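You operate a simulated robot arm through the tools that you are given. There is no shell and no other tool. Be economical: measure what you need, move in short steps, check, and stop when the job is done.

Carry out the task below with a simulated two-armed robot. There is one attempt and no reset: what you move stays moved.

JOB
Light the rail and tilt its spot onto the black line.
Fine: lamp lever on, dimmer all the way up, shutter open; use the tilt knob alone; leave the clamp and the screen.

Only the result counts: the job must be done as asked and must still hold three seconds after the hand-in. Knocking over, shifting, dropping, spilling or breaking anything else fails it.

ROBOT AND FRAMES
Two 6-joint arms with two-finger parallel grippers on one trunk, on a base that drives. Base frame: it is fixed to the floor where the robot stands at the start and does not move with it; the origin is under the middle of the robot, x ahead of it, y to its left, z up; the surface under the hand at the start is at about z = 86. Units: cm, degrees, N and s.
The left shoulder is at the start at [5, 17, 111], the right one opposite. Each reaches about 109.2 cm from its shoulder. Places, roughly: dimmer knob [70, 0, 90]; fine knob [60, -180, 90]; lamp lever [80, 10, 110]; lock lever [70, -100, 100]; mirror holder [100, -150, 100]; mirror mount [70, -170, 90]; mount clamp [80, -180, 90]; screen slide [80, -110, 90]; shutter lever [80, 0, 110]; tilt knob [60, -160, 90]. Payload 1.57 kg a hand.
The TCP of each hand is the grasp point between the finger pads, 3 cm short of the fingertips. In the tool frame z runs along the fingers and y along their closing line. Largest opening 8 cm; finger width 1.7, thickness 1.2; the body of the gripper, 4 by 8.2 cm, starts 8 cm behind the TCP.
Orientation is that of the tool frame in the base frame, as [roll, pitch, yaw] about the fixed x, y, z axes, in that order (R = Rz(yaw) Ry(pitch) Rx(roll)). With the fingers straight down and closing along the base's y, the tool's x points along the base's -x, its y along +y and its z along -z.

CONTROLS
- The arms move only by the tool send_rows. It takes "left_moves", "right_moves" or both (then of equal length, played together; a hand with none holds still); each is a list of rows, each a list of 3 entries, a list of its own where there are three numbers: the shift along the tool's x, y, z in units of 50 mm (1.0 is 50 mm), then the turn, a rotation vector about the tool's x, y, z in units of 8 degrees (1.0 is 8 degrees), then the gripper command, from -1 (shut) to 1 (fully open), values between in proportion. In form: [[[x, y, z], [wx, wy, wz], claw], ...]. A call has 1 to 8 rows; each row shifts and turns the commanded pose from where the row before left it, along the tool's axes as they then stand. A call with a number of a shift or a turn outside -1 to 1 is refused whole. Rows are played at 5 a second. More than 5 cm and 8.6 degrees between two rows, or a gripper value outside its range, and nothing of the call is played. A pose out of reach is approached as far as the arm can. The call stops where the force on the tool passes 70 N (or 10 N more than at its start, if that is more) or the arm is blocked; 0.2 s more then pass. The fingers move at their own pace (about 4.5 cm/s each) and stop on an object; they squeeze with about 23 N. The grip force told is the motor's: it shows also when the fingers shut on nothing. Time passes only in rows, and 0.2 s behind the last, so rows that do not move let the fingers close. It gives the time, the measured TCP pose, the force on the tool (base axes), the opening and the grip force at its end, in the units of the frame above (readings bear some noise), with the torque about the TCP (base axes, N m) and any sound that the robot's microphone picked up.
- Cameras (640 x 400 px; columns grow to the right, rows downward): "scene" is now at [4.33, -0.32, 168.75]; the picture's right is [-0.04, -1.00, 0.00], its down [-0.67, 0.03, -0.74] and it looks along [0.74, -0.03, -0.67] (base axes); focal length 287 px, centre (320, 200). "left" rides on the left gripper at [7.2, 0.7, -12.2] in its tool frame; the picture's right is [-0.09, 1.00, 0.00], its down [-0.84, -0.08, -0.54] and it looks along [-0.54, -0.05, 0.84] (tool axes); focal length 238 px, centre (320, 200). "right" rides on the right gripper at [7.2, -0.7, -12.2] in its tool frame; the picture's right is [0.09, 1.00, 0.00], its down [-0.84, 0.08, -0.54] and it looks along [-0.54, 0.05, 0.84] (tool axes); focal length 238 px, centre (320, 200). There is no depth. A picture from a camera that has moved, and an enlarged one, comes with that camera's place and axes in the base frame and with its lens.
- capture(camera): a new picture of that camera. The clock stands still meanwhile.
- lift_body(by): slides the trunk up (or, below 0, down) by that many cm; the arms and the scene camera ride with it, the base frame stays. It gives what a move gives, with no picture.
- steer(legs): drives the robot by 1 to 6 legs, each [ahead, left, turn to the left] in cm, cm and degrees, along the robot's own axes; the way and the turn of a leg run together, so that a leg with both is an arc; at most 150 cm and 180 degrees a leg. The arms and the cameras ride along, it lands a little off, and it stops where it bumps. It gives what a move gives.
- pan_tilt(pan, tilt): turns the head with the scene camera to pan (to the left, within 86 degrees either way) and tilt (down, from -29 to 69), counted from straight ahead of the robot. It gives what a move gives.
- enlarge(camera, box): a new picture of the part [left, top, right, bottom] of that camera's present view, enlarged. The clock stands still meanwhile.
- job_done(): hands the job in; it is judged then, once.

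Work in short steps. Places have to be worked out from the pictures, the camera data and where the tool is seen: move nearer, look again, correct. Check each grasp and each placing, and mend what went wrong. You have 120 turns and 92 pictures in all, those below and enlarged ones among them. Open the grippers and draw the arms clear of the work before you hand the job in, unless the task says otherwise.

The tools are called after "Emit:" as a command line: name --argument value ..., lists and objects as JSON in quotes. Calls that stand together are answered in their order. send_rows: Moves the arms, as the interface text tells. Its arguments: {"type":"object","properties":{"left_moves":{"type":"array","items":{"type":"array"}},"right_moves":{"type":"array","items":{"type":"array"}}},"required":[]} The other tools are called the same way: lift_body (by) slides the trunk up or down; steer (legs) drives the base; pan_tilt (pan, tilt) turns the head that bears the scene camera; capture (camera) takes a picture; enlarge (camera, box) takes an enlarged picture of a part of a camera's view; job_done () hands the job in.

At the start:

```text
clock: 0.0
left_position: [69.5, 36.8, 100.01]
left_tool_rot: [-180.0, 0.1, -179.9]
left_force: [0.4, 0.1, 0.5]
left_ft_torque: [-0.02, -0.01, 0.01]
left_gripper_width: 8.02
left_grip_force: 0.0
right_position: [64.84, -27.47, 99.91]
right_tool_rot: [180.0, 0.0, -180.0]
right_force: [-0.1, 0.3, -0.6]
right_ft_torque: [-0.01, -0.03, 0.02]
right_gripper_width: 7.99
right_grip_force: 0.1
trunk travel left (down, up): [-72.5, 24.5]
robot x, y, heading: [0.19, -0.06, -0.0]
head pan, tilt: [-2.5, 42.2]
```

scene: 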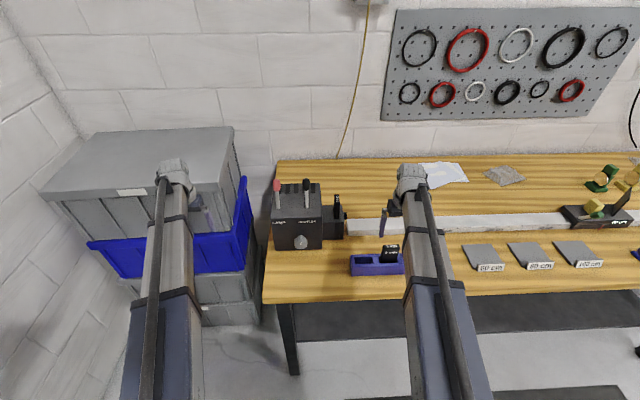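
right: 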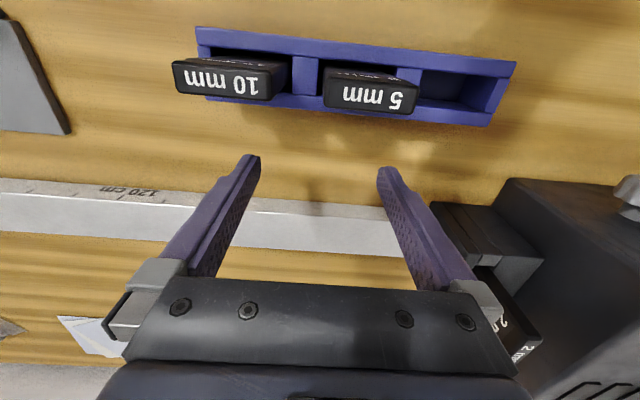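
left: 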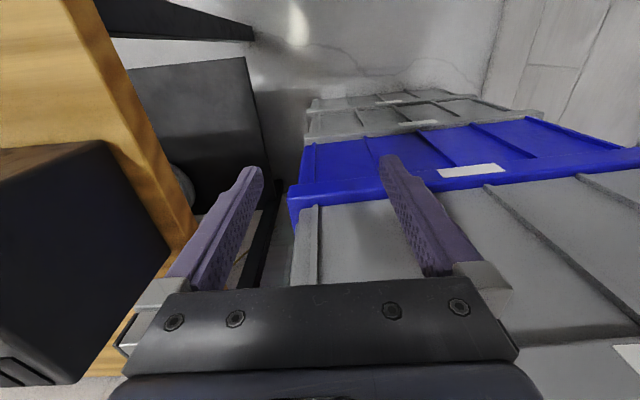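

The lamp box is seen at about columns 270-350; I enlarge it, and look right along the bench.

Emit:
enlarge --camera "scene" --box '[250, 160, 410, 280]'

Emit:
pan_tilt --pan -55 --tilt 30

Emit:
capture --camera "scene"

```text
3.33 times, centred on (330, 220) of scene
camera zoom: at [4.33, -0.32, 168.75], right [-0.04, -1.0, 0.0], down [-0.67, 0.03, -0.74], along [0.74, -0.03, -0.67], focal length 955 px, centre (287, 133)
```

zoom: 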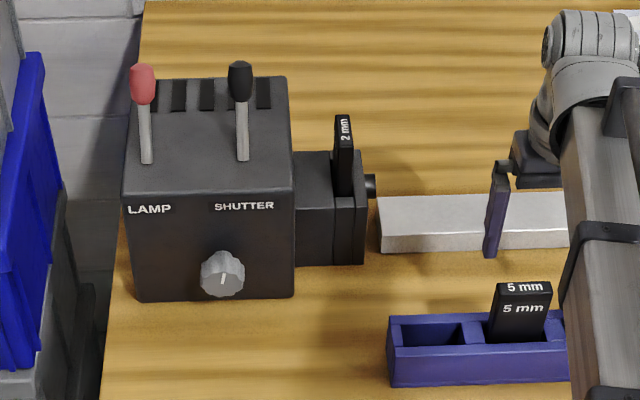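

```text
clock: 1.2
left_position: [69.55, 36.83, 99.98]
left_tool_rot: [179.9, 0.0, -179.9]
left_force: [1.1, -0.1, 0.1]
left_ft_torque: [0.03, 0.0, -0.01]
left_gripper_width: 8.0
left_grip_force: 0.0
right_position: [64.61, -27.49, 100.03]
right_tool_rot: [-180.0, 0.0, 180.0]
right_force: [-0.4, 0.2, -0.7]
right_ft_torque: [0.05, -0.01, 0.0]
right_gripper_width: 8.0
right_grip_force: 0.0
trunk travel left (down, up): [-72.5, 24.5]
robot x, y, heading: [-0.34, -0.56, -0.4]
head pan, tilt: [-55.0, 30.0]
```

```text
87 pictures are left
camera scene: at [1.19, -7.35, 170.61], right [-0.82, -0.57, 0.0], down [-0.29, 0.41, -0.87], along [0.5, -0.71, -0.5], focal length 287 px, centre (320, 200)
```

scene: 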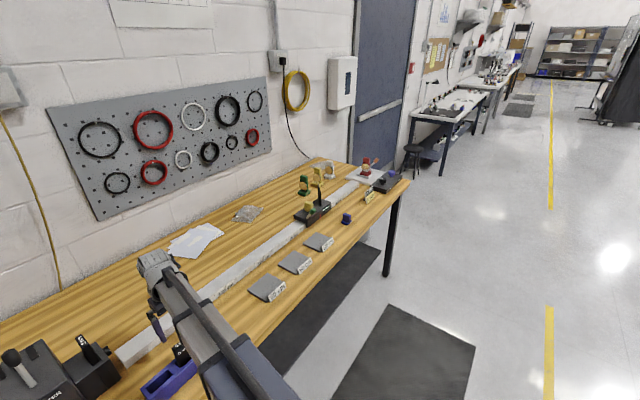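

I see the mirror mount and screen on the far end; I enlarge that region before leaving this head pose.

Emit:
enlarge --camera "scene" --box '[280, 140, 420, 240]'

Emit:
pan_tilt --pan 0 --tilt 42

Emit:
send_rows --left_moves '[[[0, 0, -1], [0, 0, 0], 1], [[0, 0, -1], [0, 0, 0], 1], [[0, 0, -1], [0, 0, 0], 1], [[1, -1, -1], [0, 0, 0], -1], [[1, -1, 0], [0, 0, 0], -1], [[0, -1, 0], [0, 0, 0], -1], [[0, -1, 0], [0, 0, 0], -1], [[0, -1, 0], [0, 0, 0], -1]]'

Emit:
capture --camera "left"

```text
4.00 times, centred on (350, 190) of scene
camera zoom: at [1.19, -7.35, 170.61], right [-0.82, -0.57, 0.0], down [-0.29, 0.41, -0.87], along [0.5, -0.71, -0.5], focal length 1146 px, centre (200, 240)
```

zoom: 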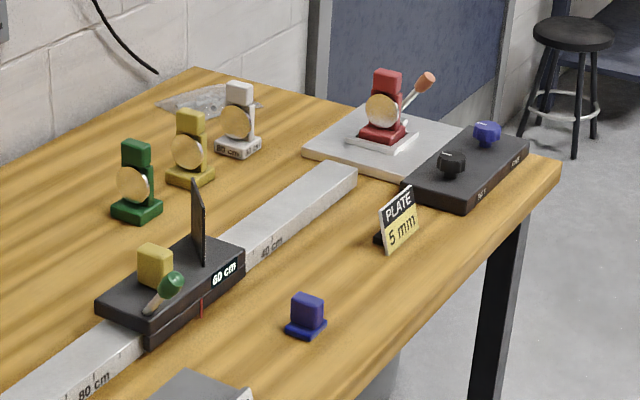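

```text
clock: 2.5
left_position: [69.55, 36.8, 100.04]
left_tool_rot: [179.9, 0.0, -179.9]
left_force: [0.4, 0.1, -1.0]
left_ft_torque: [-0.01, -0.02, 0.03]
left_gripper_width: 8.01
left_grip_force: 0.1
right_position: [64.74, -27.41, 99.99]
right_tool_rot: [-179.9, 0.0, -179.9]
right_force: [-0.1, 0.4, -0.4]
right_ft_torque: [-0.01, -0.04, 0.0]
right_gripper_width: 8.02
right_grip_force: 0.1
trunk travel left (down, up): [-72.5, 24.5]
robot x, y, heading: [0.18, 0.22, 0.1]
head pan, tilt: [0.0, 42.0]
```

```text
refused: row 4 steps farther than a row can; nothing moved
```

```text
85 pictures are left
camera left: at [62.4, 37.39, 112.07], right [0.09, 1.0, 0.0], down [0.84, -0.08, 0.54], along [0.54, -0.05, -0.84], focal length 238 px, centre (320, 200)
```

left: 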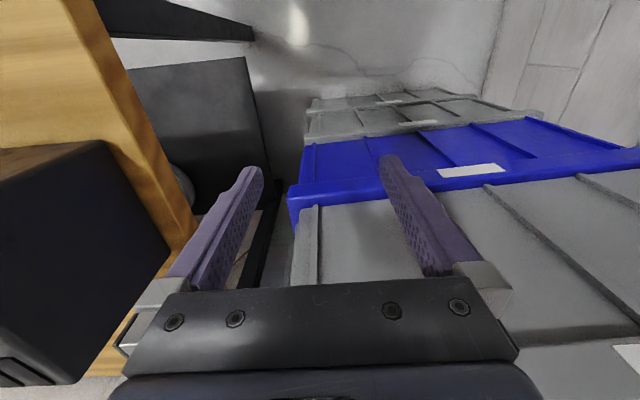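

A row's total step must stay within 5 cm. I raise the left hand and bring it over in front of the lamp box to look.

Emit:
send_rows --left_moves '[[[0, 0, -1], [0, 0, 0], -1], [[0, 0, -1], [0, 0, 0], -1], [[0, 0, -1], [0, 0, 0], -1], [[0, 0, -1], [0, 0, 0], -1], [[1, 0, 0], [0, 0, 0], -1], [[1, 0, 0], [0, 0, 0], -1], [[0.7, -0.7, 0], [0, 0, 0], -1], [[0, -1, 0], [0, 0, 0], -1]]'

Emit:
send_rows --left_moves '[[[0, -1, 0], [0, 0, 0], -1], [[0, -1, 0], [0, 0, 0], -1], [[0, -1, 0], [0, 0, 0], -1], [[0, -0.6, 0], [0, 0, 0], -1]]'

Emit:
capture --camera "left"

Emit:
enlarge --camera "scene" --box '[230, 130, 430, 280]'

```text
clock: 4.2
left_position: [56.31, 28.3, 99.96]
left_tool_rot: [179.8, 0.0, -179.9]
left_force: [0.1, 0.0, -0.1]
left_ft_torque: [0.0, 0.0, -0.02]
left_gripper_width: 0.0
left_grip_force: 21.3
left hand out of reach, approached as far as the arm can: row 1, 2, 3, 4
right_position: [64.91, -27.39, 100.0]
right_tool_rot: [-180.0, -0.1, -180.0]
right_force: [-0.2, 0.9, 0.1]
right_ft_torque: [0.03, 0.0, 0.02]
right_gripper_width: 7.99
right_grip_force: 0.1
trunk travel left (down, up): [-72.5, 24.5]
robot x, y, heading: [0.02, -0.06, -0.2]
head pan, tilt: [0.0, 42.0]
```

```text
clock: 5.2
left_position: [56.23, 10.18, 99.93]
left_tool_rot: [179.9, 0.0, -179.9]
left_force: [-0.8, 0.2, -0.3]
left_ft_torque: [-0.01, -0.01, 0.0]
left_gripper_width: 0.01
left_grip_force: 21.5
left hand out of reach, approached as far as the arm can: row 4
right_position: [64.77, -27.44, 99.95]
right_tool_rot: [-180.0, -0.1, 179.9]
right_force: [-0.5, 0.6, -0.4]
right_ft_torque: [-0.01, -0.04, -0.02]
right_gripper_width: 7.99
right_grip_force: 0.0
trunk travel left (down, up): [-72.5, 24.5]
robot x, y, heading: [0.07, -0.0, -0.1]
head pan, tilt: [0.0, 42.0]
```

```text
84 pictures are left
camera left: at [49.22, 10.75, 112.08], right [0.09, 1.0, 0.0], down [0.84, -0.08, 0.54], along [0.54, -0.05, -0.84], focal length 238 px, centre (320, 200)
```

left: 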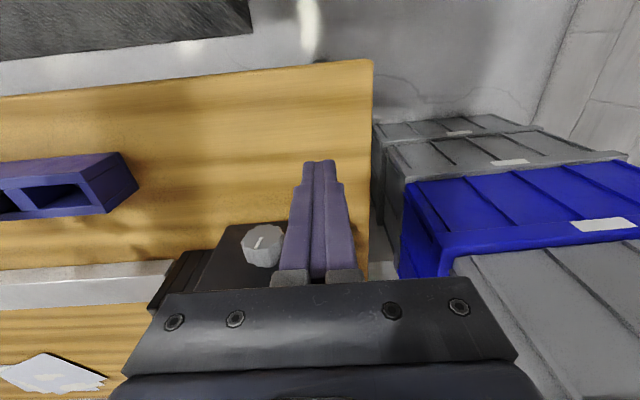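

```text
2.67 times, centred on (330, 205) of scene
camera zoom: at [4.35, 0.03, 168.79], right [0.0, -1.0, 0.0], down [-0.67, 0.0, -0.74], along [0.74, 0.0, -0.67], focal length 764 px, centre (293, 187)
```

zoom: 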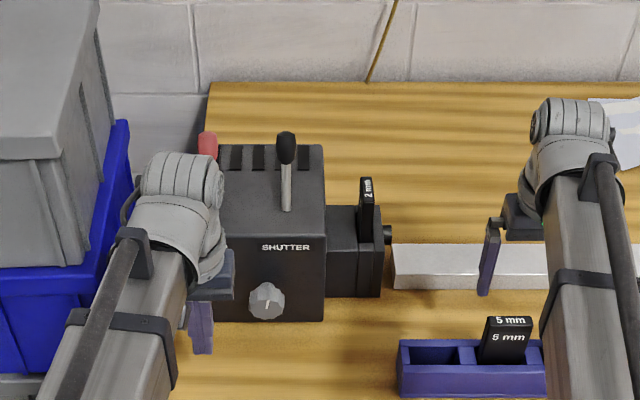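

The hand can't go higher here with the trunk as it is; I raise the trunk 22 cm (everything rides up) to look down on the levers.

Emit:
lift_body --by 22

Emit:
capture --camera "left"

Emit:
capture --camera "right"

```text
clock: 7.6
left_position: [56.37, 10.3, 121.99]
left_tool_rot: [179.9, -0.1, 179.9]
left_force: [0.4, -1.0, 0.3]
left_ft_torque: [0.01, 0.0, 0.01]
left_gripper_width: 0.0
left_grip_force: 21.2
right_position: [64.75, -27.44, 121.99]
right_tool_rot: [-180.0, 0.0, -180.0]
right_force: [-0.6, 0.0, -0.4]
right_ft_torque: [-0.01, 0.01, 0.02]
right_gripper_width: 7.98
right_grip_force: 0.1
trunk travel left (down, up): [-94.5, 2.5]
robot x, y, heading: [0.07, -0.09, 0.4]
head pan, tilt: [0.0, 42.0]
```

```text
82 pictures are left
camera left: at [49.24, 10.82, 134.07], right [0.09, 1.0, 0.0], down [0.84, -0.08, 0.54], along [0.54, -0.05, -0.84], focal length 238 px, centre (320, 200)
```

left: 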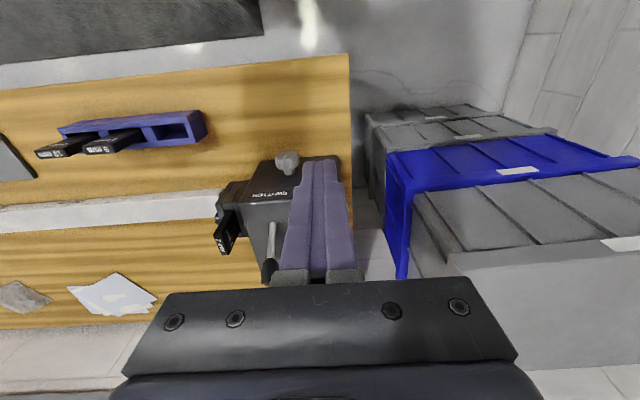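

```text
81 pictures are left
camera right: at [57.55, -28.12, 134.21], right [-0.09, 1.0, 0.0], down [0.84, 0.08, 0.54], along [0.54, 0.05, -0.84], focal length 238 px, centre (320, 200)
```

right: 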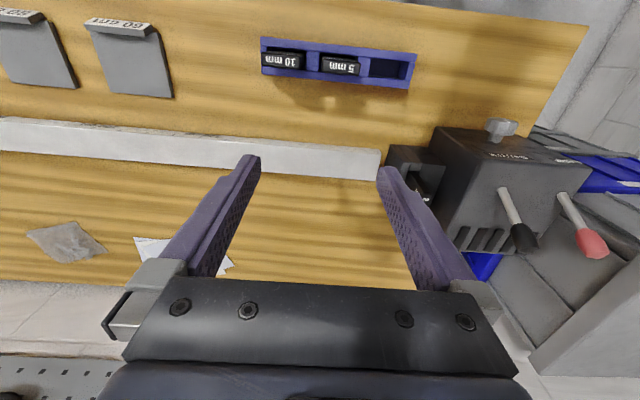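

Both levers lean back about 25° (tip ≈[77, 1/11, 110], pivot ≈[73.5, ,102.6]), and the dimmer knob is on the front face near [67, 3.2, 92.5]. I turn the left hand to point forward, staying high.

Emit:
send_rows --left_moves '[[[-0.3, 0, 0], [0, -1, 0], -1], [[-0.3, 0, 0.04], [0, -1, 0], -1], [[-0.29, 0, 0.08], [0, -1, 0], -1], [[-0.27, 0, 0.12], [0, -1, 0], -1], [[-0.25, 0, 0.16], [0, -1, 0], -1], [[-0.23, 0, 0.19], [0, -1, 0], -1], [[-0.2, 0, 0.22], [0, -1, 0], -1], [[-0.17, 0, 0.25], [0, -1, 0], -1]]'

Emit:
send_rows --left_moves '[[[0, 0, 0], [0, -1, 0], -0.2], [[0, 0, 0], [0, -1, 0], -0.2], [[0, 0, 0], [0, -1, 0], -0.2], [[0, 0, 0], [0, -0.25, 0], -0.2]]'

Emit:
capture --camera "left"

Emit:
capture --camera "scene"

```text
clock: 9.4
left_position: [68.31, 10.12, 134.23]
left_tool_rot: [179.9, 64.1, 180.0]
left_force: [-0.7, -0.1, 0.2]
left_ft_torque: [-0.01, -0.01, -0.04]
left_gripper_width: 0.01
left_grip_force: 20.9
left hand out of reach, approached as far as the arm can: row 2, 3, 4, 5, 6, 7, 8
right_position: [64.8, -27.34, 121.94]
right_tool_rot: [180.0, 0.0, 180.0]
right_force: [0.9, -0.5, -0.4]
right_ft_torque: [0.0, 0.02, 0.02]
right_gripper_width: 7.98
right_grip_force: 0.0
trunk travel left (down, up): [-94.5, 2.5]
robot x, y, heading: [0.36, 0.4, 0.1]
head pan, tilt: [0.0, 42.0]
```

```text
clock: 10.4
left_position: [68.34, 10.39, 143.67]
left_tool_rot: [177.6, 89.2, 177.7]
left_force: [-0.2, 0.2, -0.2]
left_ft_torque: [0.02, 0.0, -0.01]
left_gripper_width: 3.19
left_grip_force: 0.0
left hand out of reach, approached as far as the arm can: row 1, 2, 3, 4
right_position: [64.74, -27.39, 122.08]
right_tool_rot: [-179.9, 0.0, 180.0]
right_force: [0.1, -0.3, -0.1]
right_ft_torque: [0.02, -0.01, 0.03]
right_gripper_width: 8.0
right_grip_force: 0.1
trunk travel left (down, up): [-94.5, 2.5]
robot x, y, heading: [-0.44, -0.08, 0.0]
head pan, tilt: [0.0, 42.0]
```

```text
80 pictures are left
camera left: at [56.16, 10.93, 136.55], right [0.0, 1.0, 0.09], down [-0.53, -0.08, 0.84], along [0.85, -0.05, 0.53], focal length 238 px, centre (320, 200)
```

left: 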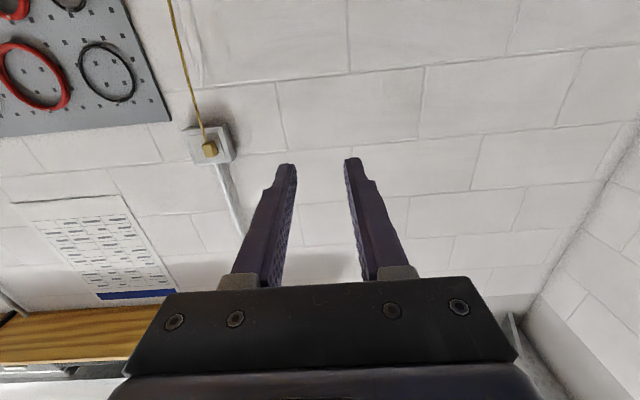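

```text
79 pictures are left
camera scene: at [4.35, 0.05, 190.79], right [0.0, -1.0, 0.0], down [-0.67, 0.0, -0.74], along [0.74, 0.0, -0.67], focal length 287 px, centre (320, 200)
```

scene: 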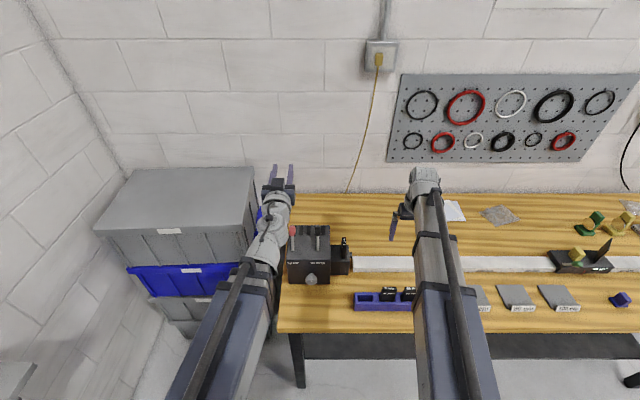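

The arm ended higher than commanded (limit with the raised trunk). I lower the trunk back 22 cm, which puts the forward-pointing hand at about z=121.

Emit:
lift_body --by -22

Emit:
send_rows --left_moves '[[[0, 0, 0], [0, 0, 0], -0.2]]'

```text
clock: 12.7
left_position: [68.37, 10.42, 121.68]
left_tool_rot: [174.1, 89.1, 174.3]
left_force: [0.4, -0.8, 0.1]
left_ft_torque: [0.01, -0.04, -0.02]
left_gripper_width: 3.2
left_grip_force: 0.1
right_position: [64.78, -27.36, 99.88]
right_tool_rot: [-180.0, -0.1, 179.9]
right_force: [-0.3, 0.0, 0.6]
right_ft_torque: [0.0, -0.01, 0.02]
right_gripper_width: 8.0
right_grip_force: 0.0
trunk travel left (down, up): [-72.5, 24.5]
robot x, y, heading: [-0.0, 0.33, -0.0]
head pan, tilt: [0.0, 42.0]
```

```text
clock: 13.1
left_position: [68.3, 10.34, 121.71]
left_tool_rot: [174.0, 89.2, 174.2]
left_force: [0.1, -0.6, 0.6]
left_ft_torque: [0.0, 0.0, -0.02]
left_gripper_width: 3.18
left_grip_force: 0.1
right_position: [64.8, -27.45, 99.94]
right_tool_rot: [-180.0, 0.0, 180.0]
right_force: [0.8, 0.2, -0.8]
right_ft_torque: [0.01, 0.02, 0.02]
right_gripper_width: 8.0
right_grip_force: 0.1
trunk travel left (down, up): [-72.5, 24.5]
robot x, y, heading: [-0.13, 0.06, 0.1]
head pan, tilt: [0.0, 42.0]
```

Command and reading agree now. I test lowering (tool x points down) by 5 cm.

Emit:
send_rows --left_moves '[[[0.5, 0, -0.5], [0, 0, 0], 0], [[0.5, 0, 0], [0, 0, 0], 0]]'

Emit:
capture --camera "left"

Emit:
enlarge --camera "scene" --box '[230, 130, 390, 250]'

```text
clock: 13.7
left_position: [67.33, 10.41, 121.63]
left_tool_rot: [174.0, 89.1, 174.1]
left_force: [-1.0, 0.3, 0.5]
left_ft_torque: [-0.02, 0.0, -0.01]
left_gripper_width: 4.01
left_grip_force: 0.1
left hand out of reach, approached as far as the arm can: row 1, 2
right_position: [64.85, -27.48, 99.99]
right_tool_rot: [-180.0, 0.0, 179.9]
right_force: [0.9, -0.6, -0.4]
right_ft_torque: [0.0, 0.01, -0.02]
right_gripper_width: 8.0
right_grip_force: 0.1
trunk travel left (down, up): [-72.5, 24.5]
robot x, y, heading: [-0.37, 0.14, -0.1]
head pan, tilt: [0.0, 42.0]
```

```text
78 pictures are left
camera left: at [55.02, 10.9, 114.53], right [0.0, 1.0, 0.09], down [-0.53, -0.08, 0.85], along [0.85, -0.05, 0.53], focal length 238 px, centre (320, 200)
```

left: 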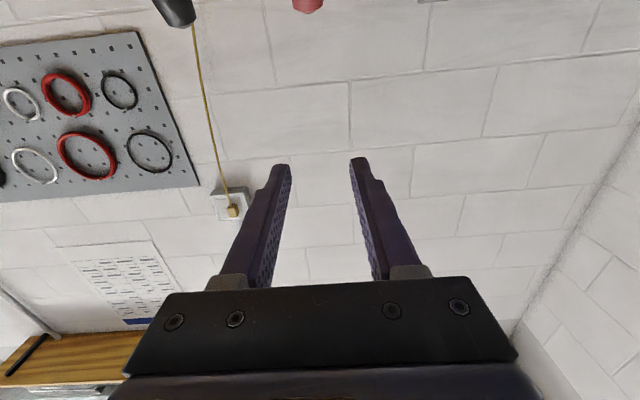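

```text
3.33 times, centred on (310, 190) of scene
camera zoom: at [4.36, 0.05, 168.79], right [0.0, -1.0, 0.0], down [-0.67, 0.0, -0.74], along [0.74, 0.0, -0.67], focal length 955 px, centre (353, 233)
```

zoom: 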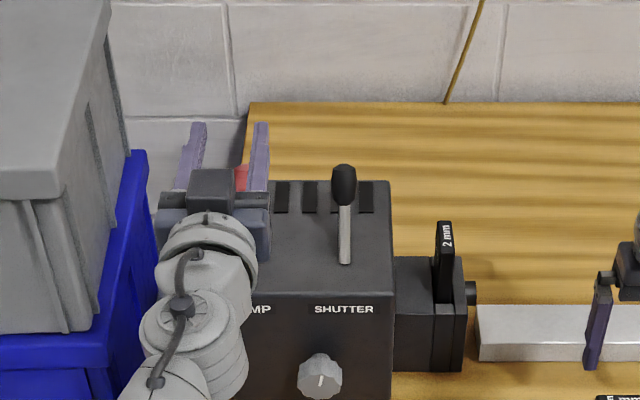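

With the hand level it can't go lower relative to the shoulder, so I lower the trunk 13 cm to bring the fingers to lever-head height (z≈108.5), then look.

Emit:
lift_body --by -13.2

Emit:
enlarge --camera "scene" --box '[230, 90, 390, 210]'

Emit:
capture --camera "left"

```text
clock: 15.0
left_position: [67.14, 10.39, 110.67]
left_tool_rot: [178.4, 89.2, 178.6]
left_force: [0.6, -0.3, 1.2]
left_ft_torque: [-0.03, 0.0, -0.01]
left_gripper_width: 4.02
left_grip_force: 0.0
right_position: [64.71, -27.42, 89.01]
right_tool_rot: [179.9, 0.2, -180.0]
right_force: [-3.0, 3.2, 46.7]
right_ft_torque: [0.16, 0.48, -0.73]
right_gripper_width: 7.86
right_grip_force: 0.1
trunk travel left (down, up): [-61.3, 35.7]
robot x, y, heading: [-0.04, -0.21, -0.0]
head pan, tilt: [0.0, 42.0]
stopped: the force on the tool passed its limit at 115 N (the readings are from after the stop); the commanded pose is now the measured one
```

```text
3.33 times, centred on (310, 150) of scene
camera zoom: at [4.07, 0.24, 157.63], right [0.0, -1.0, 0.0], down [-0.67, 0.0, -0.74], along [0.74, 0.0, -0.67], focal length 955 px, centre (353, 367)
```

zoom: 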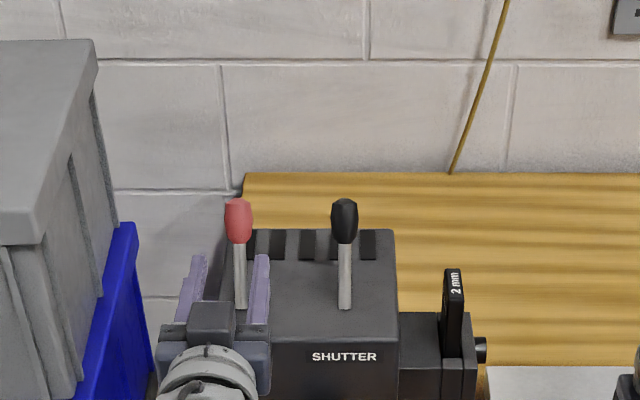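

```text
75 pictures are left
camera left: at [54.91, 10.98, 103.47], right [0.0, 1.0, 0.09], down [-0.53, -0.08, 0.84], along [0.85, -0.05, 0.53], focal length 238 px, centre (320, 200)
```

left: 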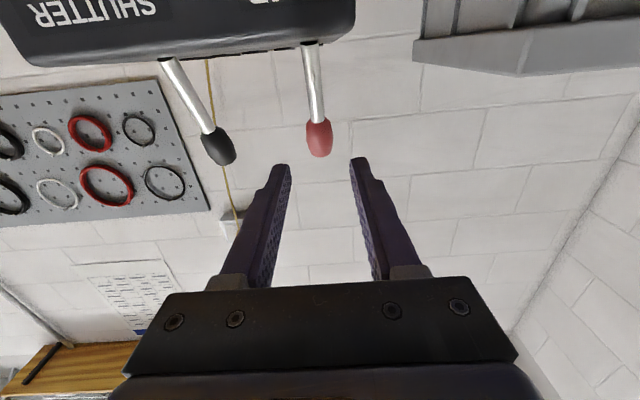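

Oops: the right hand's fingertips met the bench top. I raise the trunk back 11 cm, then draw the right hand back toward the robot out of the way.

Emit:
lift_body --by 11.2

Emit:
send_rows --right_moves '[[[1, 0, 0], [0, 0, 0], 1], [[1, 0, 0], [0, 0, 0], 1], [[1, 0, 0], [0, 0, 0], 1], [[1, 0, 0], [0, 0, 0], 1], [[0, 0, -1], [0, 0, 0], 1], [[0, 0, -1], [0, 0, 0], 1], [[0, 0, -1], [0, 0, 0], 1]]'

Emit:
capture --camera "right"

```text
clock: 16.4
left_position: [67.29, 10.28, 121.58]
left_tool_rot: [174.6, 89.1, 174.8]
left_force: [0.0, -0.1, 0.0]
left_ft_torque: [0.01, -0.04, -0.01]
left_gripper_width: 3.98
left_grip_force: 0.0
right_position: [64.93, -27.6, 99.98]
right_tool_rot: [-180.0, 0.3, 179.9]
right_force: [-0.6, 0.6, 0.8]
right_ft_torque: [-0.01, -0.01, 0.02]
right_gripper_width: 7.98
right_grip_force: 0.0
trunk travel left (down, up): [-72.5, 24.5]
robot x, y, heading: [-0.28, -0.12, 0.2]
head pan, tilt: [0.0, 42.0]
```

```text
clock: 16.9
left_position: [67.33, 10.34, 121.57]
left_tool_rot: [173.4, 89.2, 173.7]
left_force: [-0.5, 0.8, 0.2]
left_ft_torque: [-0.01, -0.02, 0.0]
left_gripper_width: 4.01
left_grip_force: 0.1
right_position: [59.52, -27.43, 99.87]
right_tool_rot: [-180.0, 2.7, -179.8]
right_force: [9.9, 0.6, -1.5]
right_ft_torque: [0.02, -0.29, -0.12]
right_gripper_width: 8.03
right_grip_force: 0.0
trunk travel left (down, up): [-72.5, 24.5]
robot x, y, heading: [0.29, 0.15, 0.0]
head pan, tilt: [0.0, 42.0]
stopped in row 2 (right hand): the force on the tool passed its limit at 105 N (the readings are from after the stop); the commanded pose is now the measured one
```

```text
74 pictures are left
camera right: at [51.73, -28.04, 111.83], right [-0.09, 1.0, 0.0], down [0.81, 0.08, 0.58], along [0.58, 0.05, -0.81], focal length 238 px, centre (320, 200)
```

right: 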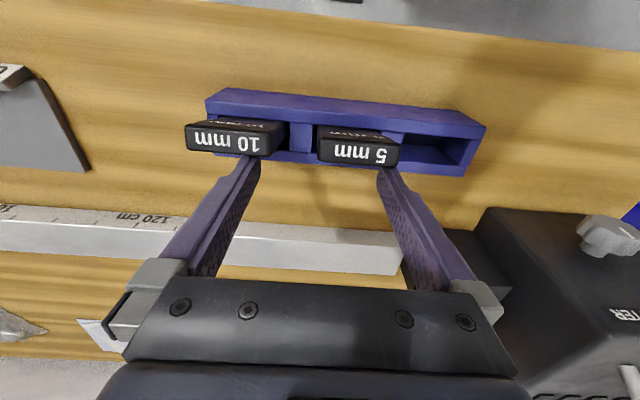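

The fingers bumped the spare plates in the rack (they stand higher than I took them); the rack looks where it was. I back off forward, raise the trunk, and only then retract.

Emit:
send_rows --right_moves '[[[-0.6, 0, 0], [0, 0, 0], 1]]'

Emit:
lift_body --by 20

Emit:
capture --camera "right"

```text
clock: 17.3
left_position: [67.32, 10.27, 121.5]
left_tool_rot: [174.8, 89.0, 174.9]
left_force: [0.9, -0.6, 0.1]
left_ft_torque: [0.0, 0.02, 0.0]
left_gripper_width: 3.99
left_grip_force: 0.1
right_position: [62.25, -27.39, 100.03]
right_tool_rot: [-179.9, 2.3, -180.0]
right_force: [0.8, -0.1, 0.6]
right_ft_torque: [-0.02, 0.01, -0.01]
right_gripper_width: 8.03
right_grip_force: 0.1
trunk travel left (down, up): [-72.5, 24.5]
robot x, y, heading: [0.39, 0.07, 0.1]
head pan, tilt: [0.0, 42.0]
```

```text
clock: 19.5
left_position: [67.32, 10.1, 141.57]
left_tool_rot: [174.8, 89.1, 175.1]
left_force: [0.9, 0.5, -0.1]
left_ft_torque: [0.02, -0.03, 0.01]
left_gripper_width: 4.02
left_grip_force: 0.0
right_position: [62.17, -27.45, 119.95]
right_tool_rot: [-179.9, 2.5, -180.0]
right_force: [-0.8, 0.1, 0.5]
right_ft_torque: [-0.01, -0.02, 0.0]
right_gripper_width: 8.0
right_grip_force: 0.1
trunk travel left (down, up): [-92.5, 4.5]
robot x, y, heading: [-0.12, -0.03, -0.0]
head pan, tilt: [0.0, 42.0]
```

```text
73 pictures are left
camera right: at [54.49, -28.07, 131.87], right [-0.09, 1.0, 0.0], down [0.81, 0.08, 0.58], along [0.57, 0.05, -0.82], focal length 238 px, centre (320, 200)
```

right: 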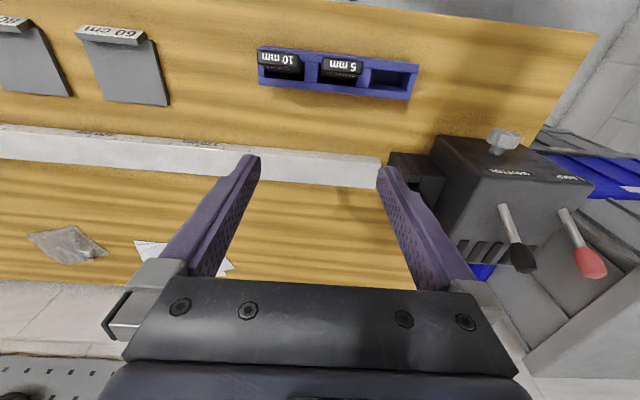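

The rack computes to the same place as before (≈[57,-12.7]). Now I retract the right hand at this height and fold it up.

Emit:
send_rows --right_moves '[[[1, 0, 0], [0, 0, 0], 1], [[1, 0, 0], [0, 0, 0], 1], [[1, 0, 0], [0, 0, 0], 1], [[1, 0, 0], [0, 0, 0], 1], [[1, 0, 0], [0, 0, 0], 1], [[0, 0, -1], [0, 0, 0], -1], [[0, 0, -1], [0, 0, 0], -1], [[0, 0, -1], [0, 0, 0], -1]]'

```text
clock: 21.3
left_position: [67.24, 10.24, 141.65]
left_tool_rot: [175.0, 89.1, 175.3]
left_force: [-0.6, -1.3, 0.4]
left_ft_torque: [-0.02, 0.01, -0.01]
left_gripper_width: 4.03
left_grip_force: 0.1
right_position: [44.96, -29.51, 119.98]
right_tool_rot: [-179.9, 2.6, -179.9]
right_force: [-0.9, 0.7, 0.1]
right_ft_torque: [-0.02, -0.01, 0.02]
right_gripper_width: 0.95
right_grip_force: 0.1
right hand out of reach, approached as far as the arm can: row 2, 4, 5, 6, 7, 8
trunk travel left (down, up): [-92.5, 4.5]
robot x, y, heading: [0.13, 0.33, 0.1]
head pan, tilt: [0.0, 42.0]
```

The right arm needs a level, high pose to stay clear when the trunk lowers; I pitch it up to forward-pointing.

Emit:
send_rows --right_moves '[[[0, 0, 0], [0, -1, 0], -1], [[0, 0, 0], [0, -1, 0], -1], [[0, 0, 0], [0, -1, 0], -1], [[0, 0, 0], [0, -1, 0], -1], [[0, 0, 0], [0, -1, 0], -1], [[0, 0, 0], [0, -1, 0], -1], [[0, 0, 0], [0, -1, 0], -1], [[0, 0, 0], [0, -1, 0], -1]]'

Emit:
send_rows --right_moves '[[[0, 0, 0], [0, -1, 0], -1], [[0, 0, 0], [0, -1, 0], -1], [[0, 0, 0], [0, -1, 0], -1], [[-1, 0, 0], [0, 0, 0], -1], [[-1, 0, 0], [0, 0, 0], -1], [[-1, 0, 0], [0, 0, 0], -1], [[-1, 0, 0], [0, 0, 0], -1], [[0, 0, -1], [0, 0, 0], -1]]'

Emit:
capture --camera "scene"

```text
clock: 23.1
left_position: [67.28, 10.25, 141.54]
left_tool_rot: [174.6, 89.1, 174.8]
left_force: [0.3, 0.4, 0.0]
left_ft_torque: [0.02, -0.03, -0.02]
left_gripper_width: 4.0
left_grip_force: 0.0
right_position: [61.07, -36.39, 133.13]
right_tool_rot: [180.0, 66.6, -179.8]
right_force: [0.4, 0.4, 1.1]
right_ft_torque: [-0.02, 0.0, 0.01]
right_gripper_width: 0.0
right_grip_force: 21.5
right hand out of reach, approached as far as the arm can: row 1, 2, 3, 4, 5, 6, 7, 8
trunk travel left (down, up): [-92.5, 4.5]
robot x, y, heading: [-0.16, -0.25, 0.1]
head pan, tilt: [0.0, 42.0]
```

```text
clock: 24.9
left_position: [67.25, 10.3, 141.68]
left_tool_rot: [172.5, 89.0, 172.7]
left_force: [0.3, 0.1, 0.1]
left_ft_torque: [-0.03, 0.03, -0.03]
left_gripper_width: 3.99
left_grip_force: 0.1
right_position: [61.03, -39.6, 142.03]
right_tool_rot: [-2.9, 89.5, -2.9]
right_force: [-1.3, -0.9, -0.3]
right_ft_torque: [0.04, 0.02, 0.03]
right_gripper_width: 0.0
right_grip_force: 21.2
right hand out of reach, approached as far as the arm can: row 1, 2, 3, 4, 5, 6, 7, 8
trunk travel left (down, up): [-92.5, 4.5]
robot x, y, heading: [0.05, 0.15, 0.1]
head pan, tilt: [0.0, 42.0]
```

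```text
72 pictures are left
camera scene: at [4.34, -0.09, 188.74], right [0.0, -1.0, 0.0], down [-0.67, 0.0, -0.74], along [0.74, 0.0, -0.67], focal length 287 px, centre (320, 200)
```

scene: 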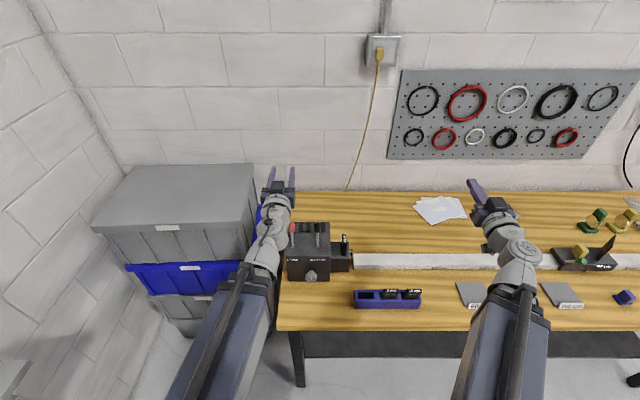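

Possibly the limit is an inner-reach one. I test: both hands forward 10 cm, then left down and right up.

Emit:
send_rows --left_moves '[[[0, 0, 1], [0, 0, 0], 0], [[0, 0, 1], [0, 0, 0], 0], [[1, 0, 0], [0, 0, 0], 0], [[1, 0, 0], [0, 0, 0], 0]]' --right_moves '[[[0, 0, 1], [0, 0, 0], -1], [[0, 0, 1], [0, 0, 0], -1], [[0, 0, 1], [0, 0, 0], -1], [[0, 0, 1], [0, 0, 0], -1]]'

Emit:
send_rows --right_moves '[[[-1, 0, 0], [0, 0, 0], -1], [[-1, 0, 0], [0, 0, 0], -1]]'

```text
clock: 25.9
left_position: [77.36, 10.55, 141.46]
left_tool_rot: [174.6, 88.9, 174.8]
left_force: [-0.3, -0.1, -0.5]
left_ft_torque: [-0.03, -0.04, -0.02]
left_gripper_width: 4.0
left_grip_force: 0.1
left hand out of reach, approached as far as the arm can: row 3, 4
right_position: [81.24, -39.58, 142.06]
right_tool_rot: [-5.9, 89.6, -5.9]
right_force: [-0.4, 0.7, -0.3]
right_ft_torque: [-0.01, 0.0, -0.02]
right_gripper_width: 0.0
right_grip_force: 21.8
trunk travel left (down, up): [-92.5, 4.5]
robot x, y, heading: [0.21, 0.07, 0.0]
head pan, tilt: [0.0, 42.0]
```

```text
clock: 26.5
left_position: [77.21, 10.49, 141.65]
left_tool_rot: [175.2, 89.0, 175.4]
left_force: [-0.8, 0.5, -0.1]
left_ft_torque: [-0.01, 0.01, 0.0]
left_gripper_width: 3.98
left_grip_force: 0.0
right_position: [81.09, -39.34, 141.98]
right_tool_rot: [-6.6, 89.6, -6.5]
right_force: [0.2, 0.1, 0.8]
right_ft_torque: [-0.02, 0.02, -0.04]
right_gripper_width: 0.0
right_grip_force: 21.4
right hand out of reach, approached as far as the arm can: row 1, 2
trunk travel left (down, up): [-92.5, 4.5]
robot x, y, heading: [-0.3, -0.24, -0.0]
head pan, tilt: [0.0, 42.0]
```

This arm is SCARA-like: the wrist height is fixed at shoulder +10.6, so height comes only from trunk and pitch. I draw both hands back and point the right hand up so it stays out of the way.

Emit:
send_rows --left_moves '[[[0, 0, -1], [0, 0, 0], 0], [[0, 0, -1], [0, 0, 0], 0], [[0, 0, 0], [0, 0, 0], 0], [[0, 0, 0], [0, 0, 0], 0]]' --right_moves '[[[0, 0, -1], [0, 0, 0], -1], [[0, 0, -1], [0, 0, 0], -1], [[0, 0, -1], [0, 0, 0], -1], [[0, 0, -1], [0, 0, 0], -1]]'

Emit:
send_rows --right_moves '[[[0, 0, 0], [0, -1, 0], -1], [[0, 0, 0], [0, -1, 0], -1], [[0, 0, 0], [0, -1, 0], -1], [[0, 0, 0], [0, -1, 0], -1], [[0, 0, 0], [0, -1, 0], -1], [[0, 0, 0], [0, -1, 0], -1], [[0, 0, 0], [0, -1, 0], -1], [[0, 0, 0], [0, -1, 0], -1]]'

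```text
clock: 27.5
left_position: [67.11, 10.59, 141.76]
left_tool_rot: [174.9, 89.1, 175.2]
left_force: [-0.4, -0.1, -0.3]
left_ft_torque: [0.02, 0.02, 0.03]
left_gripper_width: 3.99
left_grip_force: 0.1
right_position: [60.75, -39.56, 142.12]
right_tool_rot: [-7.8, 89.5, -7.7]
right_force: [-0.6, -0.3, 0.3]
right_ft_torque: [0.02, 0.04, -0.03]
right_gripper_width: 0.02
right_grip_force: 20.9
right hand out of reach, approached as far as the arm can: row 2
trunk travel left (down, up): [-92.5, 4.5]
robot x, y, heading: [0.07, 0.2, 0.2]
head pan, tilt: [0.0, 42.0]
```

```text
clock: 29.3
left_position: [67.41, 10.45, 141.69]
left_tool_rot: [172.2, 89.1, 172.5]
left_force: [-0.1, 0.4, 0.0]
left_ft_torque: [0.0, -0.01, 0.01]
left_gripper_width: 3.99
left_grip_force: 0.0
right_position: [60.28, -41.06, 161.5]
right_tool_rot: [-2.6, 26.9, 0.0]
right_force: [-0.3, -0.1, 0.1]
right_ft_torque: [0.04, 0.03, 0.0]
right_gripper_width: 0.0
right_grip_force: 21.5
right hand out of reach, approached as far as the arm can: row 1, 2, 3, 4, 5, 6, 7, 8
trunk travel left (down, up): [-92.5, 4.5]
robot x, y, heading: [0.11, -0.04, 0.1]
head pan, tilt: [0.0, 42.0]
```

The right hand is now up; I draw it back another 12 cm, then lower the trunk 33 cm so the left hand is level with the lever heads.

Emit:
send_rows --right_moves '[[[-0.88, 0, -0.45], [0, 0, 0], -1], [[-0.88, 0, -0.45], [0, 0, 0], -1], [[-0.4, 0, -0.2], [0, 0, 0], -1]]'

Emit:
lift_body --by -33.2

Emit:
enlarge --camera "scene" --box '[230, 50, 430, 175]'

Emit:
capture --camera "left"

```text
clock: 30.1
left_position: [67.29, 10.62, 141.7]
left_tool_rot: [174.5, 89.2, 174.9]
left_force: [1.0, 0.2, -0.6]
left_ft_torque: [-0.04, -0.01, -0.02]
left_gripper_width: 4.02
left_grip_force: 0.0
right_position: [48.09, -41.06, 161.58]
right_tool_rot: [-2.5, 27.1, 0.0]
right_force: [-0.1, -0.6, 0.4]
right_ft_torque: [-0.02, -0.01, 0.03]
right_gripper_width: 0.0
right_grip_force: 21.0
right hand out of reach, approached as far as the arm can: row 1, 2
trunk travel left (down, up): [-92.5, 4.5]
robot x, y, heading: [0.06, -0.01, -0.4]
head pan, tilt: [0.0, 42.0]
```

```text
clock: 33.4
left_position: [67.23, 10.5, 108.41]
left_tool_rot: [174.5, 89.1, 174.8]
left_force: [-0.5, -0.8, -0.3]
left_ft_torque: [0.01, 0.0, -0.01]
left_gripper_width: 4.01
left_grip_force: 0.1
right_position: [48.19, -41.18, 128.29]
right_tool_rot: [-2.5, 27.1, 0.0]
right_force: [-0.2, 0.0, -0.4]
right_ft_torque: [-0.01, 0.03, 0.01]
right_gripper_width: 0.02
right_grip_force: 21.1
trunk travel left (down, up): [-59.3, 37.7]
robot x, y, heading: [0.31, 0.04, -0.0]
head pan, tilt: [0.0, 42.0]
```

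```text
3.20 times, centred on (330, 112) of scene
camera zoom: at [4.41, 0.03, 155.55], right [0.0, -1.0, 0.0], down [-0.67, 0.0, -0.74], along [0.74, 0.0, -0.67], focal length 917 px, centre (288, 480)
```

zoom: 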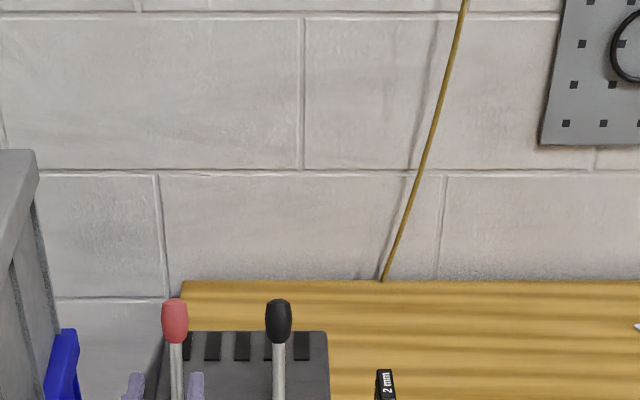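

```text
70 pictures are left
camera left: at [55.12, 11.15, 101.31], right [0.0, 1.0, 0.09], down [-0.53, -0.08, 0.84], along [0.85, -0.05, 0.53], focal length 238 px, centre (320, 200)
```

left: 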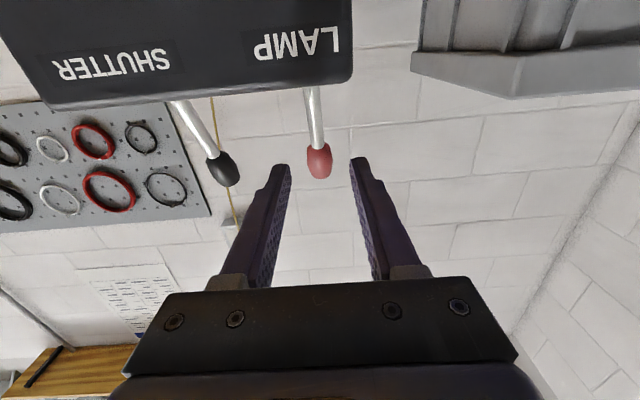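

The lamp head is at about [76.5, 10.4, 110], centred between the fingers. I advance 9 cm and close.

Emit:
send_rows --left_moves '[[[0, 0, 0.9], [0, 0, 0], 0], [[0, 0, 0.9], [0, 0, 0], 0], [[0, 0, 0], [0, 0, 0], -1], [[0, 0, 0], [0, 0, 0], -1], [[0, 0, 0], [0, 0, 0], -1]]'

Emit:
capture --camera "left"

```text
clock: 34.6
left_position: [76.2, 10.57, 108.38]
left_tool_rot: [167.5, 89.0, 167.4]
left_force: [7.2, -27.7, -1.0]
left_ft_torque: [-0.12, -0.28, 0.41]
left_gripper_width: 2.38
left_grip_force: 31.2
right_position: [48.26, -41.42, 128.13]
right_tool_rot: [-2.3, 27.1, 0.0]
right_force: [-0.4, 0.9, 0.4]
right_ft_torque: [-0.03, 0.01, -0.01]
right_gripper_width: 0.0
right_grip_force: 21.4
trunk travel left (down, up): [-59.3, 37.7]
robot x, y, heading: [-0.03, 0.27, 0.0]
head pan, tilt: [0.0, 42.0]
```

```text
69 pictures are left
camera left: at [64.07, 11.1, 101.28], right [0.01, 1.0, 0.1], down [-0.53, -0.08, 0.85], along [0.85, -0.06, 0.53], focal length 238 px, centre (320, 200)
```

left: 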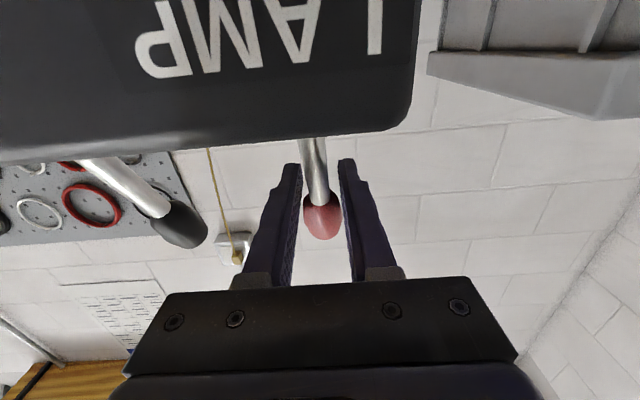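

Head gripped (2.4 cm) with a side force of 28 N, so I shift 0.5 cm toward -y and pull back in small steps.

Emit:
send_rows --left_moves '[[[0, -0.1, 0], [0, 0, 0], -1], [[0, 0, -0.3], [0, 0, 0], -1], [[0, 0, -0.3], [0, 0, 0], -1]]'

```text
clock: 35.4
left_position: [73.34, 10.49, 108.38]
left_tool_rot: [173.4, 89.0, 174.0]
left_force: [17.2, -1.1, 6.6]
left_ft_torque: [-0.02, -0.89, 0.0]
left_gripper_width: 2.37
left_grip_force: 35.3
right_position: [48.33, -41.13, 128.22]
right_tool_rot: [-2.4, 27.2, 0.0]
right_force: [-0.2, -1.3, 0.5]
right_ft_torque: [0.01, -0.01, -0.02]
right_gripper_width: 0.0
right_grip_force: 21.2
trunk travel left (down, up): [-59.3, 37.7]
robot x, y, heading: [-0.06, 0.12, 0.2]
head pan, tilt: [0.0, 42.0]
```

Lever follows (opening still 2.4 cm). I keep pulling.

Emit:
send_rows --left_moves '[[[0, 0, -0.3], [0, 0, 0], -1], [[0, 0, -0.3], [0, 0, 0], -1], [[0, 0, -0.2], [0, 0, 0], -1]]'

Emit:
capture --camera "left"

```text
clock: 36.2
left_position: [69.29, 10.32, 108.27]
left_tool_rot: [-177.5, 89.2, -177.1]
left_force: [18.2, 10.5, -15.3]
left_ft_torque: [-0.2, -0.3, 0.05]
left_gripper_width: 2.36
left_grip_force: 35.6
right_position: [48.51, -40.89, 128.31]
right_tool_rot: [-2.5, 27.3, 0.0]
right_force: [-0.3, -0.2, 0.6]
right_ft_torque: [0.02, -0.01, -0.01]
right_gripper_width: 0.0
right_grip_force: 20.9
trunk travel left (down, up): [-59.3, 37.7]
robot x, y, heading: [-0.09, -0.06, 0.1]
head pan, tilt: [0.0, 42.0]
```

```text
68 pictures are left
camera left: at [57.27, 10.92, 101.13], right [-0.01, 1.0, 0.09], down [-0.53, -0.08, 0.85], along [0.85, -0.04, 0.53], focal length 238 px, centre (320, 200)
```

left: 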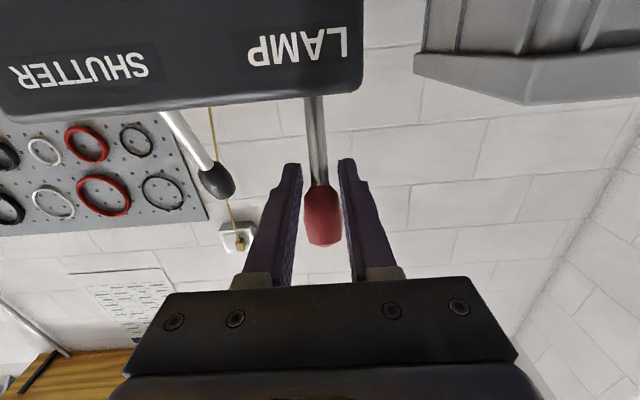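

The lamp lever came forward to x≈69.5. I pull 1.2 cm more to feel for the end stop, then release.

Emit:
send_rows --left_moves '[[[0, 0, -0.12], [0, 0, 0], -1], [[0, 0, -0.12], [0, 0, 0], -1]]'

```text
clock: 36.8
left_position: [68.3, 10.27, 108.17]
left_tool_rot: [179.2, 89.1, 179.6]
left_force: [21.7, 17.4, -16.1]
left_ft_torque: [-0.17, -0.26, 0.17]
left_gripper_width: 2.37
left_grip_force: 36.0
right_position: [48.55, -40.91, 128.12]
right_tool_rot: [-2.5, 27.3, 0.0]
right_force: [0.1, 0.4, -0.7]
right_ft_torque: [-0.03, 0.02, 0.01]
right_gripper_width: 0.0
right_grip_force: 21.5
trunk travel left (down, up): [-59.3, 37.7]
robot x, y, heading: [-0.18, -0.2, 0.3]
head pan, tilt: [0.0, 42.0]
```

Force is rising only slowly; I open and back off to see whether the lever stays.

Emit:
send_rows --left_moves '[[[0, 0, 0], [0, 0, 0], 0], [[0, 0, 0], [0, 0, 0], 0], [[0, 0, -0.9], [0, 0, 0], 0], [[0, 0, -0.9], [0, 0, 0], 0]]'

Emit:
capture --camera "left"

Emit:
pan_tilt --pan 0 --tilt 32

Emit:
enlarge --camera "scene" --box '[230, 110, 390, 230]'

```text
clock: 37.8
left_position: [67.08, 9.12, 108.5]
left_tool_rot: [177.5, 89.1, 178.1]
left_force: [1.8, 11.3, 0.6]
left_ft_torque: [-0.12, -0.05, 0.17]
left_gripper_width: 5.03
left_grip_force: 6.0
left hand out of reach, approached as far as the arm can: row 3, 4
right_position: [48.2, -40.97, 128.39]
right_tool_rot: [-2.6, 27.1, 0.0]
right_force: [0.2, -1.1, 0.5]
right_ft_torque: [0.0, 0.03, 0.01]
right_gripper_width: 0.0
right_grip_force: 21.0
trunk travel left (down, up): [-59.3, 37.7]
robot x, y, heading: [0.08, -0.0, 0.0]
head pan, tilt: [0.0, 42.0]
```

```text
67 pictures are left
camera left: at [54.81, 9.57, 101.28], right [-0.01, 1.0, 0.09], down [-0.53, -0.08, 0.84], along [0.85, -0.04, 0.53], focal length 238 px, centre (320, 200)
```

left: 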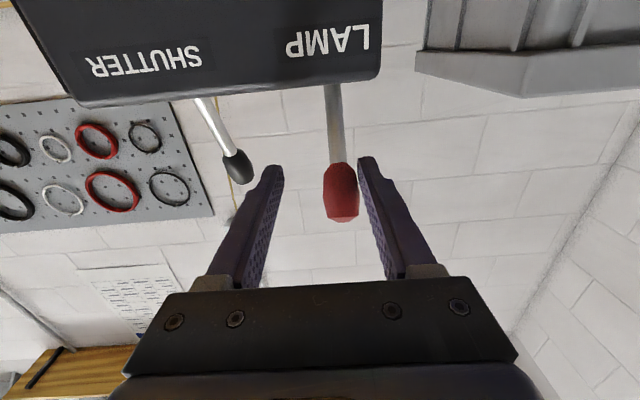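

```text
clock: 38.5
left_position: [66.93, 8.97, 108.42]
left_tool_rot: [179.4, 89.1, 179.7]
left_force: [1.8, 14.3, -0.2]
left_ft_torque: [-0.05, -0.03, 0.32]
left_gripper_width: 5.27
left_grip_force: 7.4
right_position: [48.15, -41.0, 128.37]
right_tool_rot: [-2.6, 27.2, 0.1]
right_force: [0.0, 0.2, 0.2]
right_ft_torque: [0.04, -0.01, -0.04]
right_gripper_width: 0.0
right_grip_force: 21.3
trunk travel left (down, up): [-59.3, 37.7]
robot x, y, heading: [0.3, -0.21, 0.1]
head pan, tilt: [0.0, 32.0]
```

```text
3.33 times, centred on (310, 170) of scene
camera zoom: at [5.04, 0.23, 157.05], right [0.0, -1.0, 0.0], down [-0.53, 0.0, -0.85], along [0.85, 0.0, -0.53], focal length 955 px, centre (353, 300)
```

zoom: 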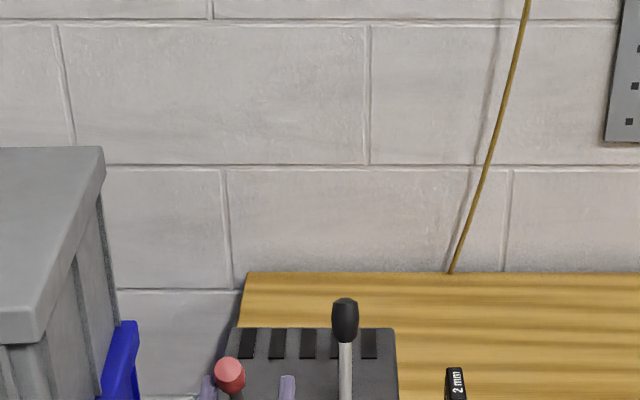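

The lamp lever stays forward (on). I recentre, raise the trunk to clear it, and shift to the shutter lever at y≈0.7.

Emit:
send_rows --left_moves '[[[0, 0.28, 0.1], [0, 0, 0], 0.4]]'

Emit:
lift_body --by 10

Emit:
send_rows --left_moves '[[[0, -1, 0], [0, 0, 0], 0], [[0, -0.95, 0], [0, 0, 0], 0]]'

```text
clock: 38.9
left_position: [67.46, 9.82, 108.32]
left_tool_rot: [176.2, 89.1, 176.1]
left_force: [0.8, 0.6, 0.3]
left_ft_torque: [-0.05, -0.02, -0.04]
left_gripper_width: 5.58
left_grip_force: 0.0
right_position: [48.0, -40.98, 128.4]
right_tool_rot: [-2.5, 27.0, 0.0]
right_force: [0.6, 0.0, -0.2]
right_ft_torque: [0.02, -0.03, 0.01]
right_gripper_width: 0.0
right_grip_force: 21.2
trunk travel left (down, up): [-59.3, 37.7]
robot x, y, heading: [0.21, -0.12, 0.0]
head pan, tilt: [0.0, 32.0]
```

```text
clock: 40.2
left_position: [67.46, 9.96, 118.31]
left_tool_rot: [174.8, 89.1, 175.0]
left_force: [-0.2, -0.9, 0.5]
left_ft_torque: [-0.03, 0.01, -0.01]
left_gripper_width: 5.62
left_grip_force: 0.0
right_position: [48.23, -41.05, 138.27]
right_tool_rot: [-2.5, 27.1, 0.0]
right_force: [0.2, 0.1, -0.2]
right_ft_torque: [0.02, -0.04, 0.02]
right_gripper_width: 0.0
right_grip_force: 21.5
trunk travel left (down, up): [-69.3, 27.7]
robot x, y, heading: [0.39, -0.15, 0.1]
head pan, tilt: [0.0, 32.0]
```

```text
clock: 40.8
left_position: [67.64, 0.17, 118.38]
left_tool_rot: [173.1, 89.0, 173.3]
left_force: [-0.1, 0.1, -0.1]
left_ft_torque: [0.01, 0.02, 0.0]
left_gripper_width: 4.03
left_grip_force: 0.1
right_position: [48.14, -41.14, 138.3]
right_tool_rot: [-2.4, 27.1, 0.0]
right_force: [0.5, 0.5, 0.4]
right_ft_torque: [0.0, -0.01, 0.03]
right_gripper_width: 0.0
right_grip_force: 21.6
trunk travel left (down, up): [-69.3, 27.7]
robot x, y, heading: [0.33, 0.17, -0.0]
head pan, tilt: [0.0, 32.0]
```

Now lower 10 cm and check alignment with the shutter lever.

Emit:
lift_body --by -10

Emit:
capture --camera "left"

```text
clock: 42.1
left_position: [67.6, 0.18, 108.46]
left_tool_rot: [175.3, 89.0, 175.6]
left_force: [-0.3, 0.3, -0.4]
left_ft_torque: [0.04, 0.01, -0.01]
left_gripper_width: 4.01
left_grip_force: 0.0
right_position: [48.11, -41.01, 128.29]
right_tool_rot: [-2.5, 27.1, 0.0]
right_force: [-0.2, 0.7, 0.2]
right_ft_torque: [0.01, -0.01, -0.02]
right_gripper_width: 0.0
right_grip_force: 21.7
trunk travel left (down, up): [-59.3, 37.7]
robot x, y, heading: [-0.14, 0.08, 0.4]
head pan, tilt: [0.0, 32.0]
```

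```text
65 pictures are left
camera left: at [55.38, 0.78, 101.29], right [0.0, 1.0, 0.09], down [-0.53, -0.08, 0.85], along [0.85, -0.05, 0.53], focal length 238 px, centre (320, 200)
```

left: 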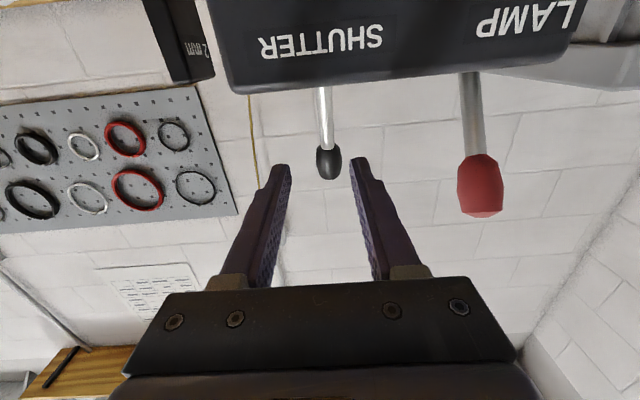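

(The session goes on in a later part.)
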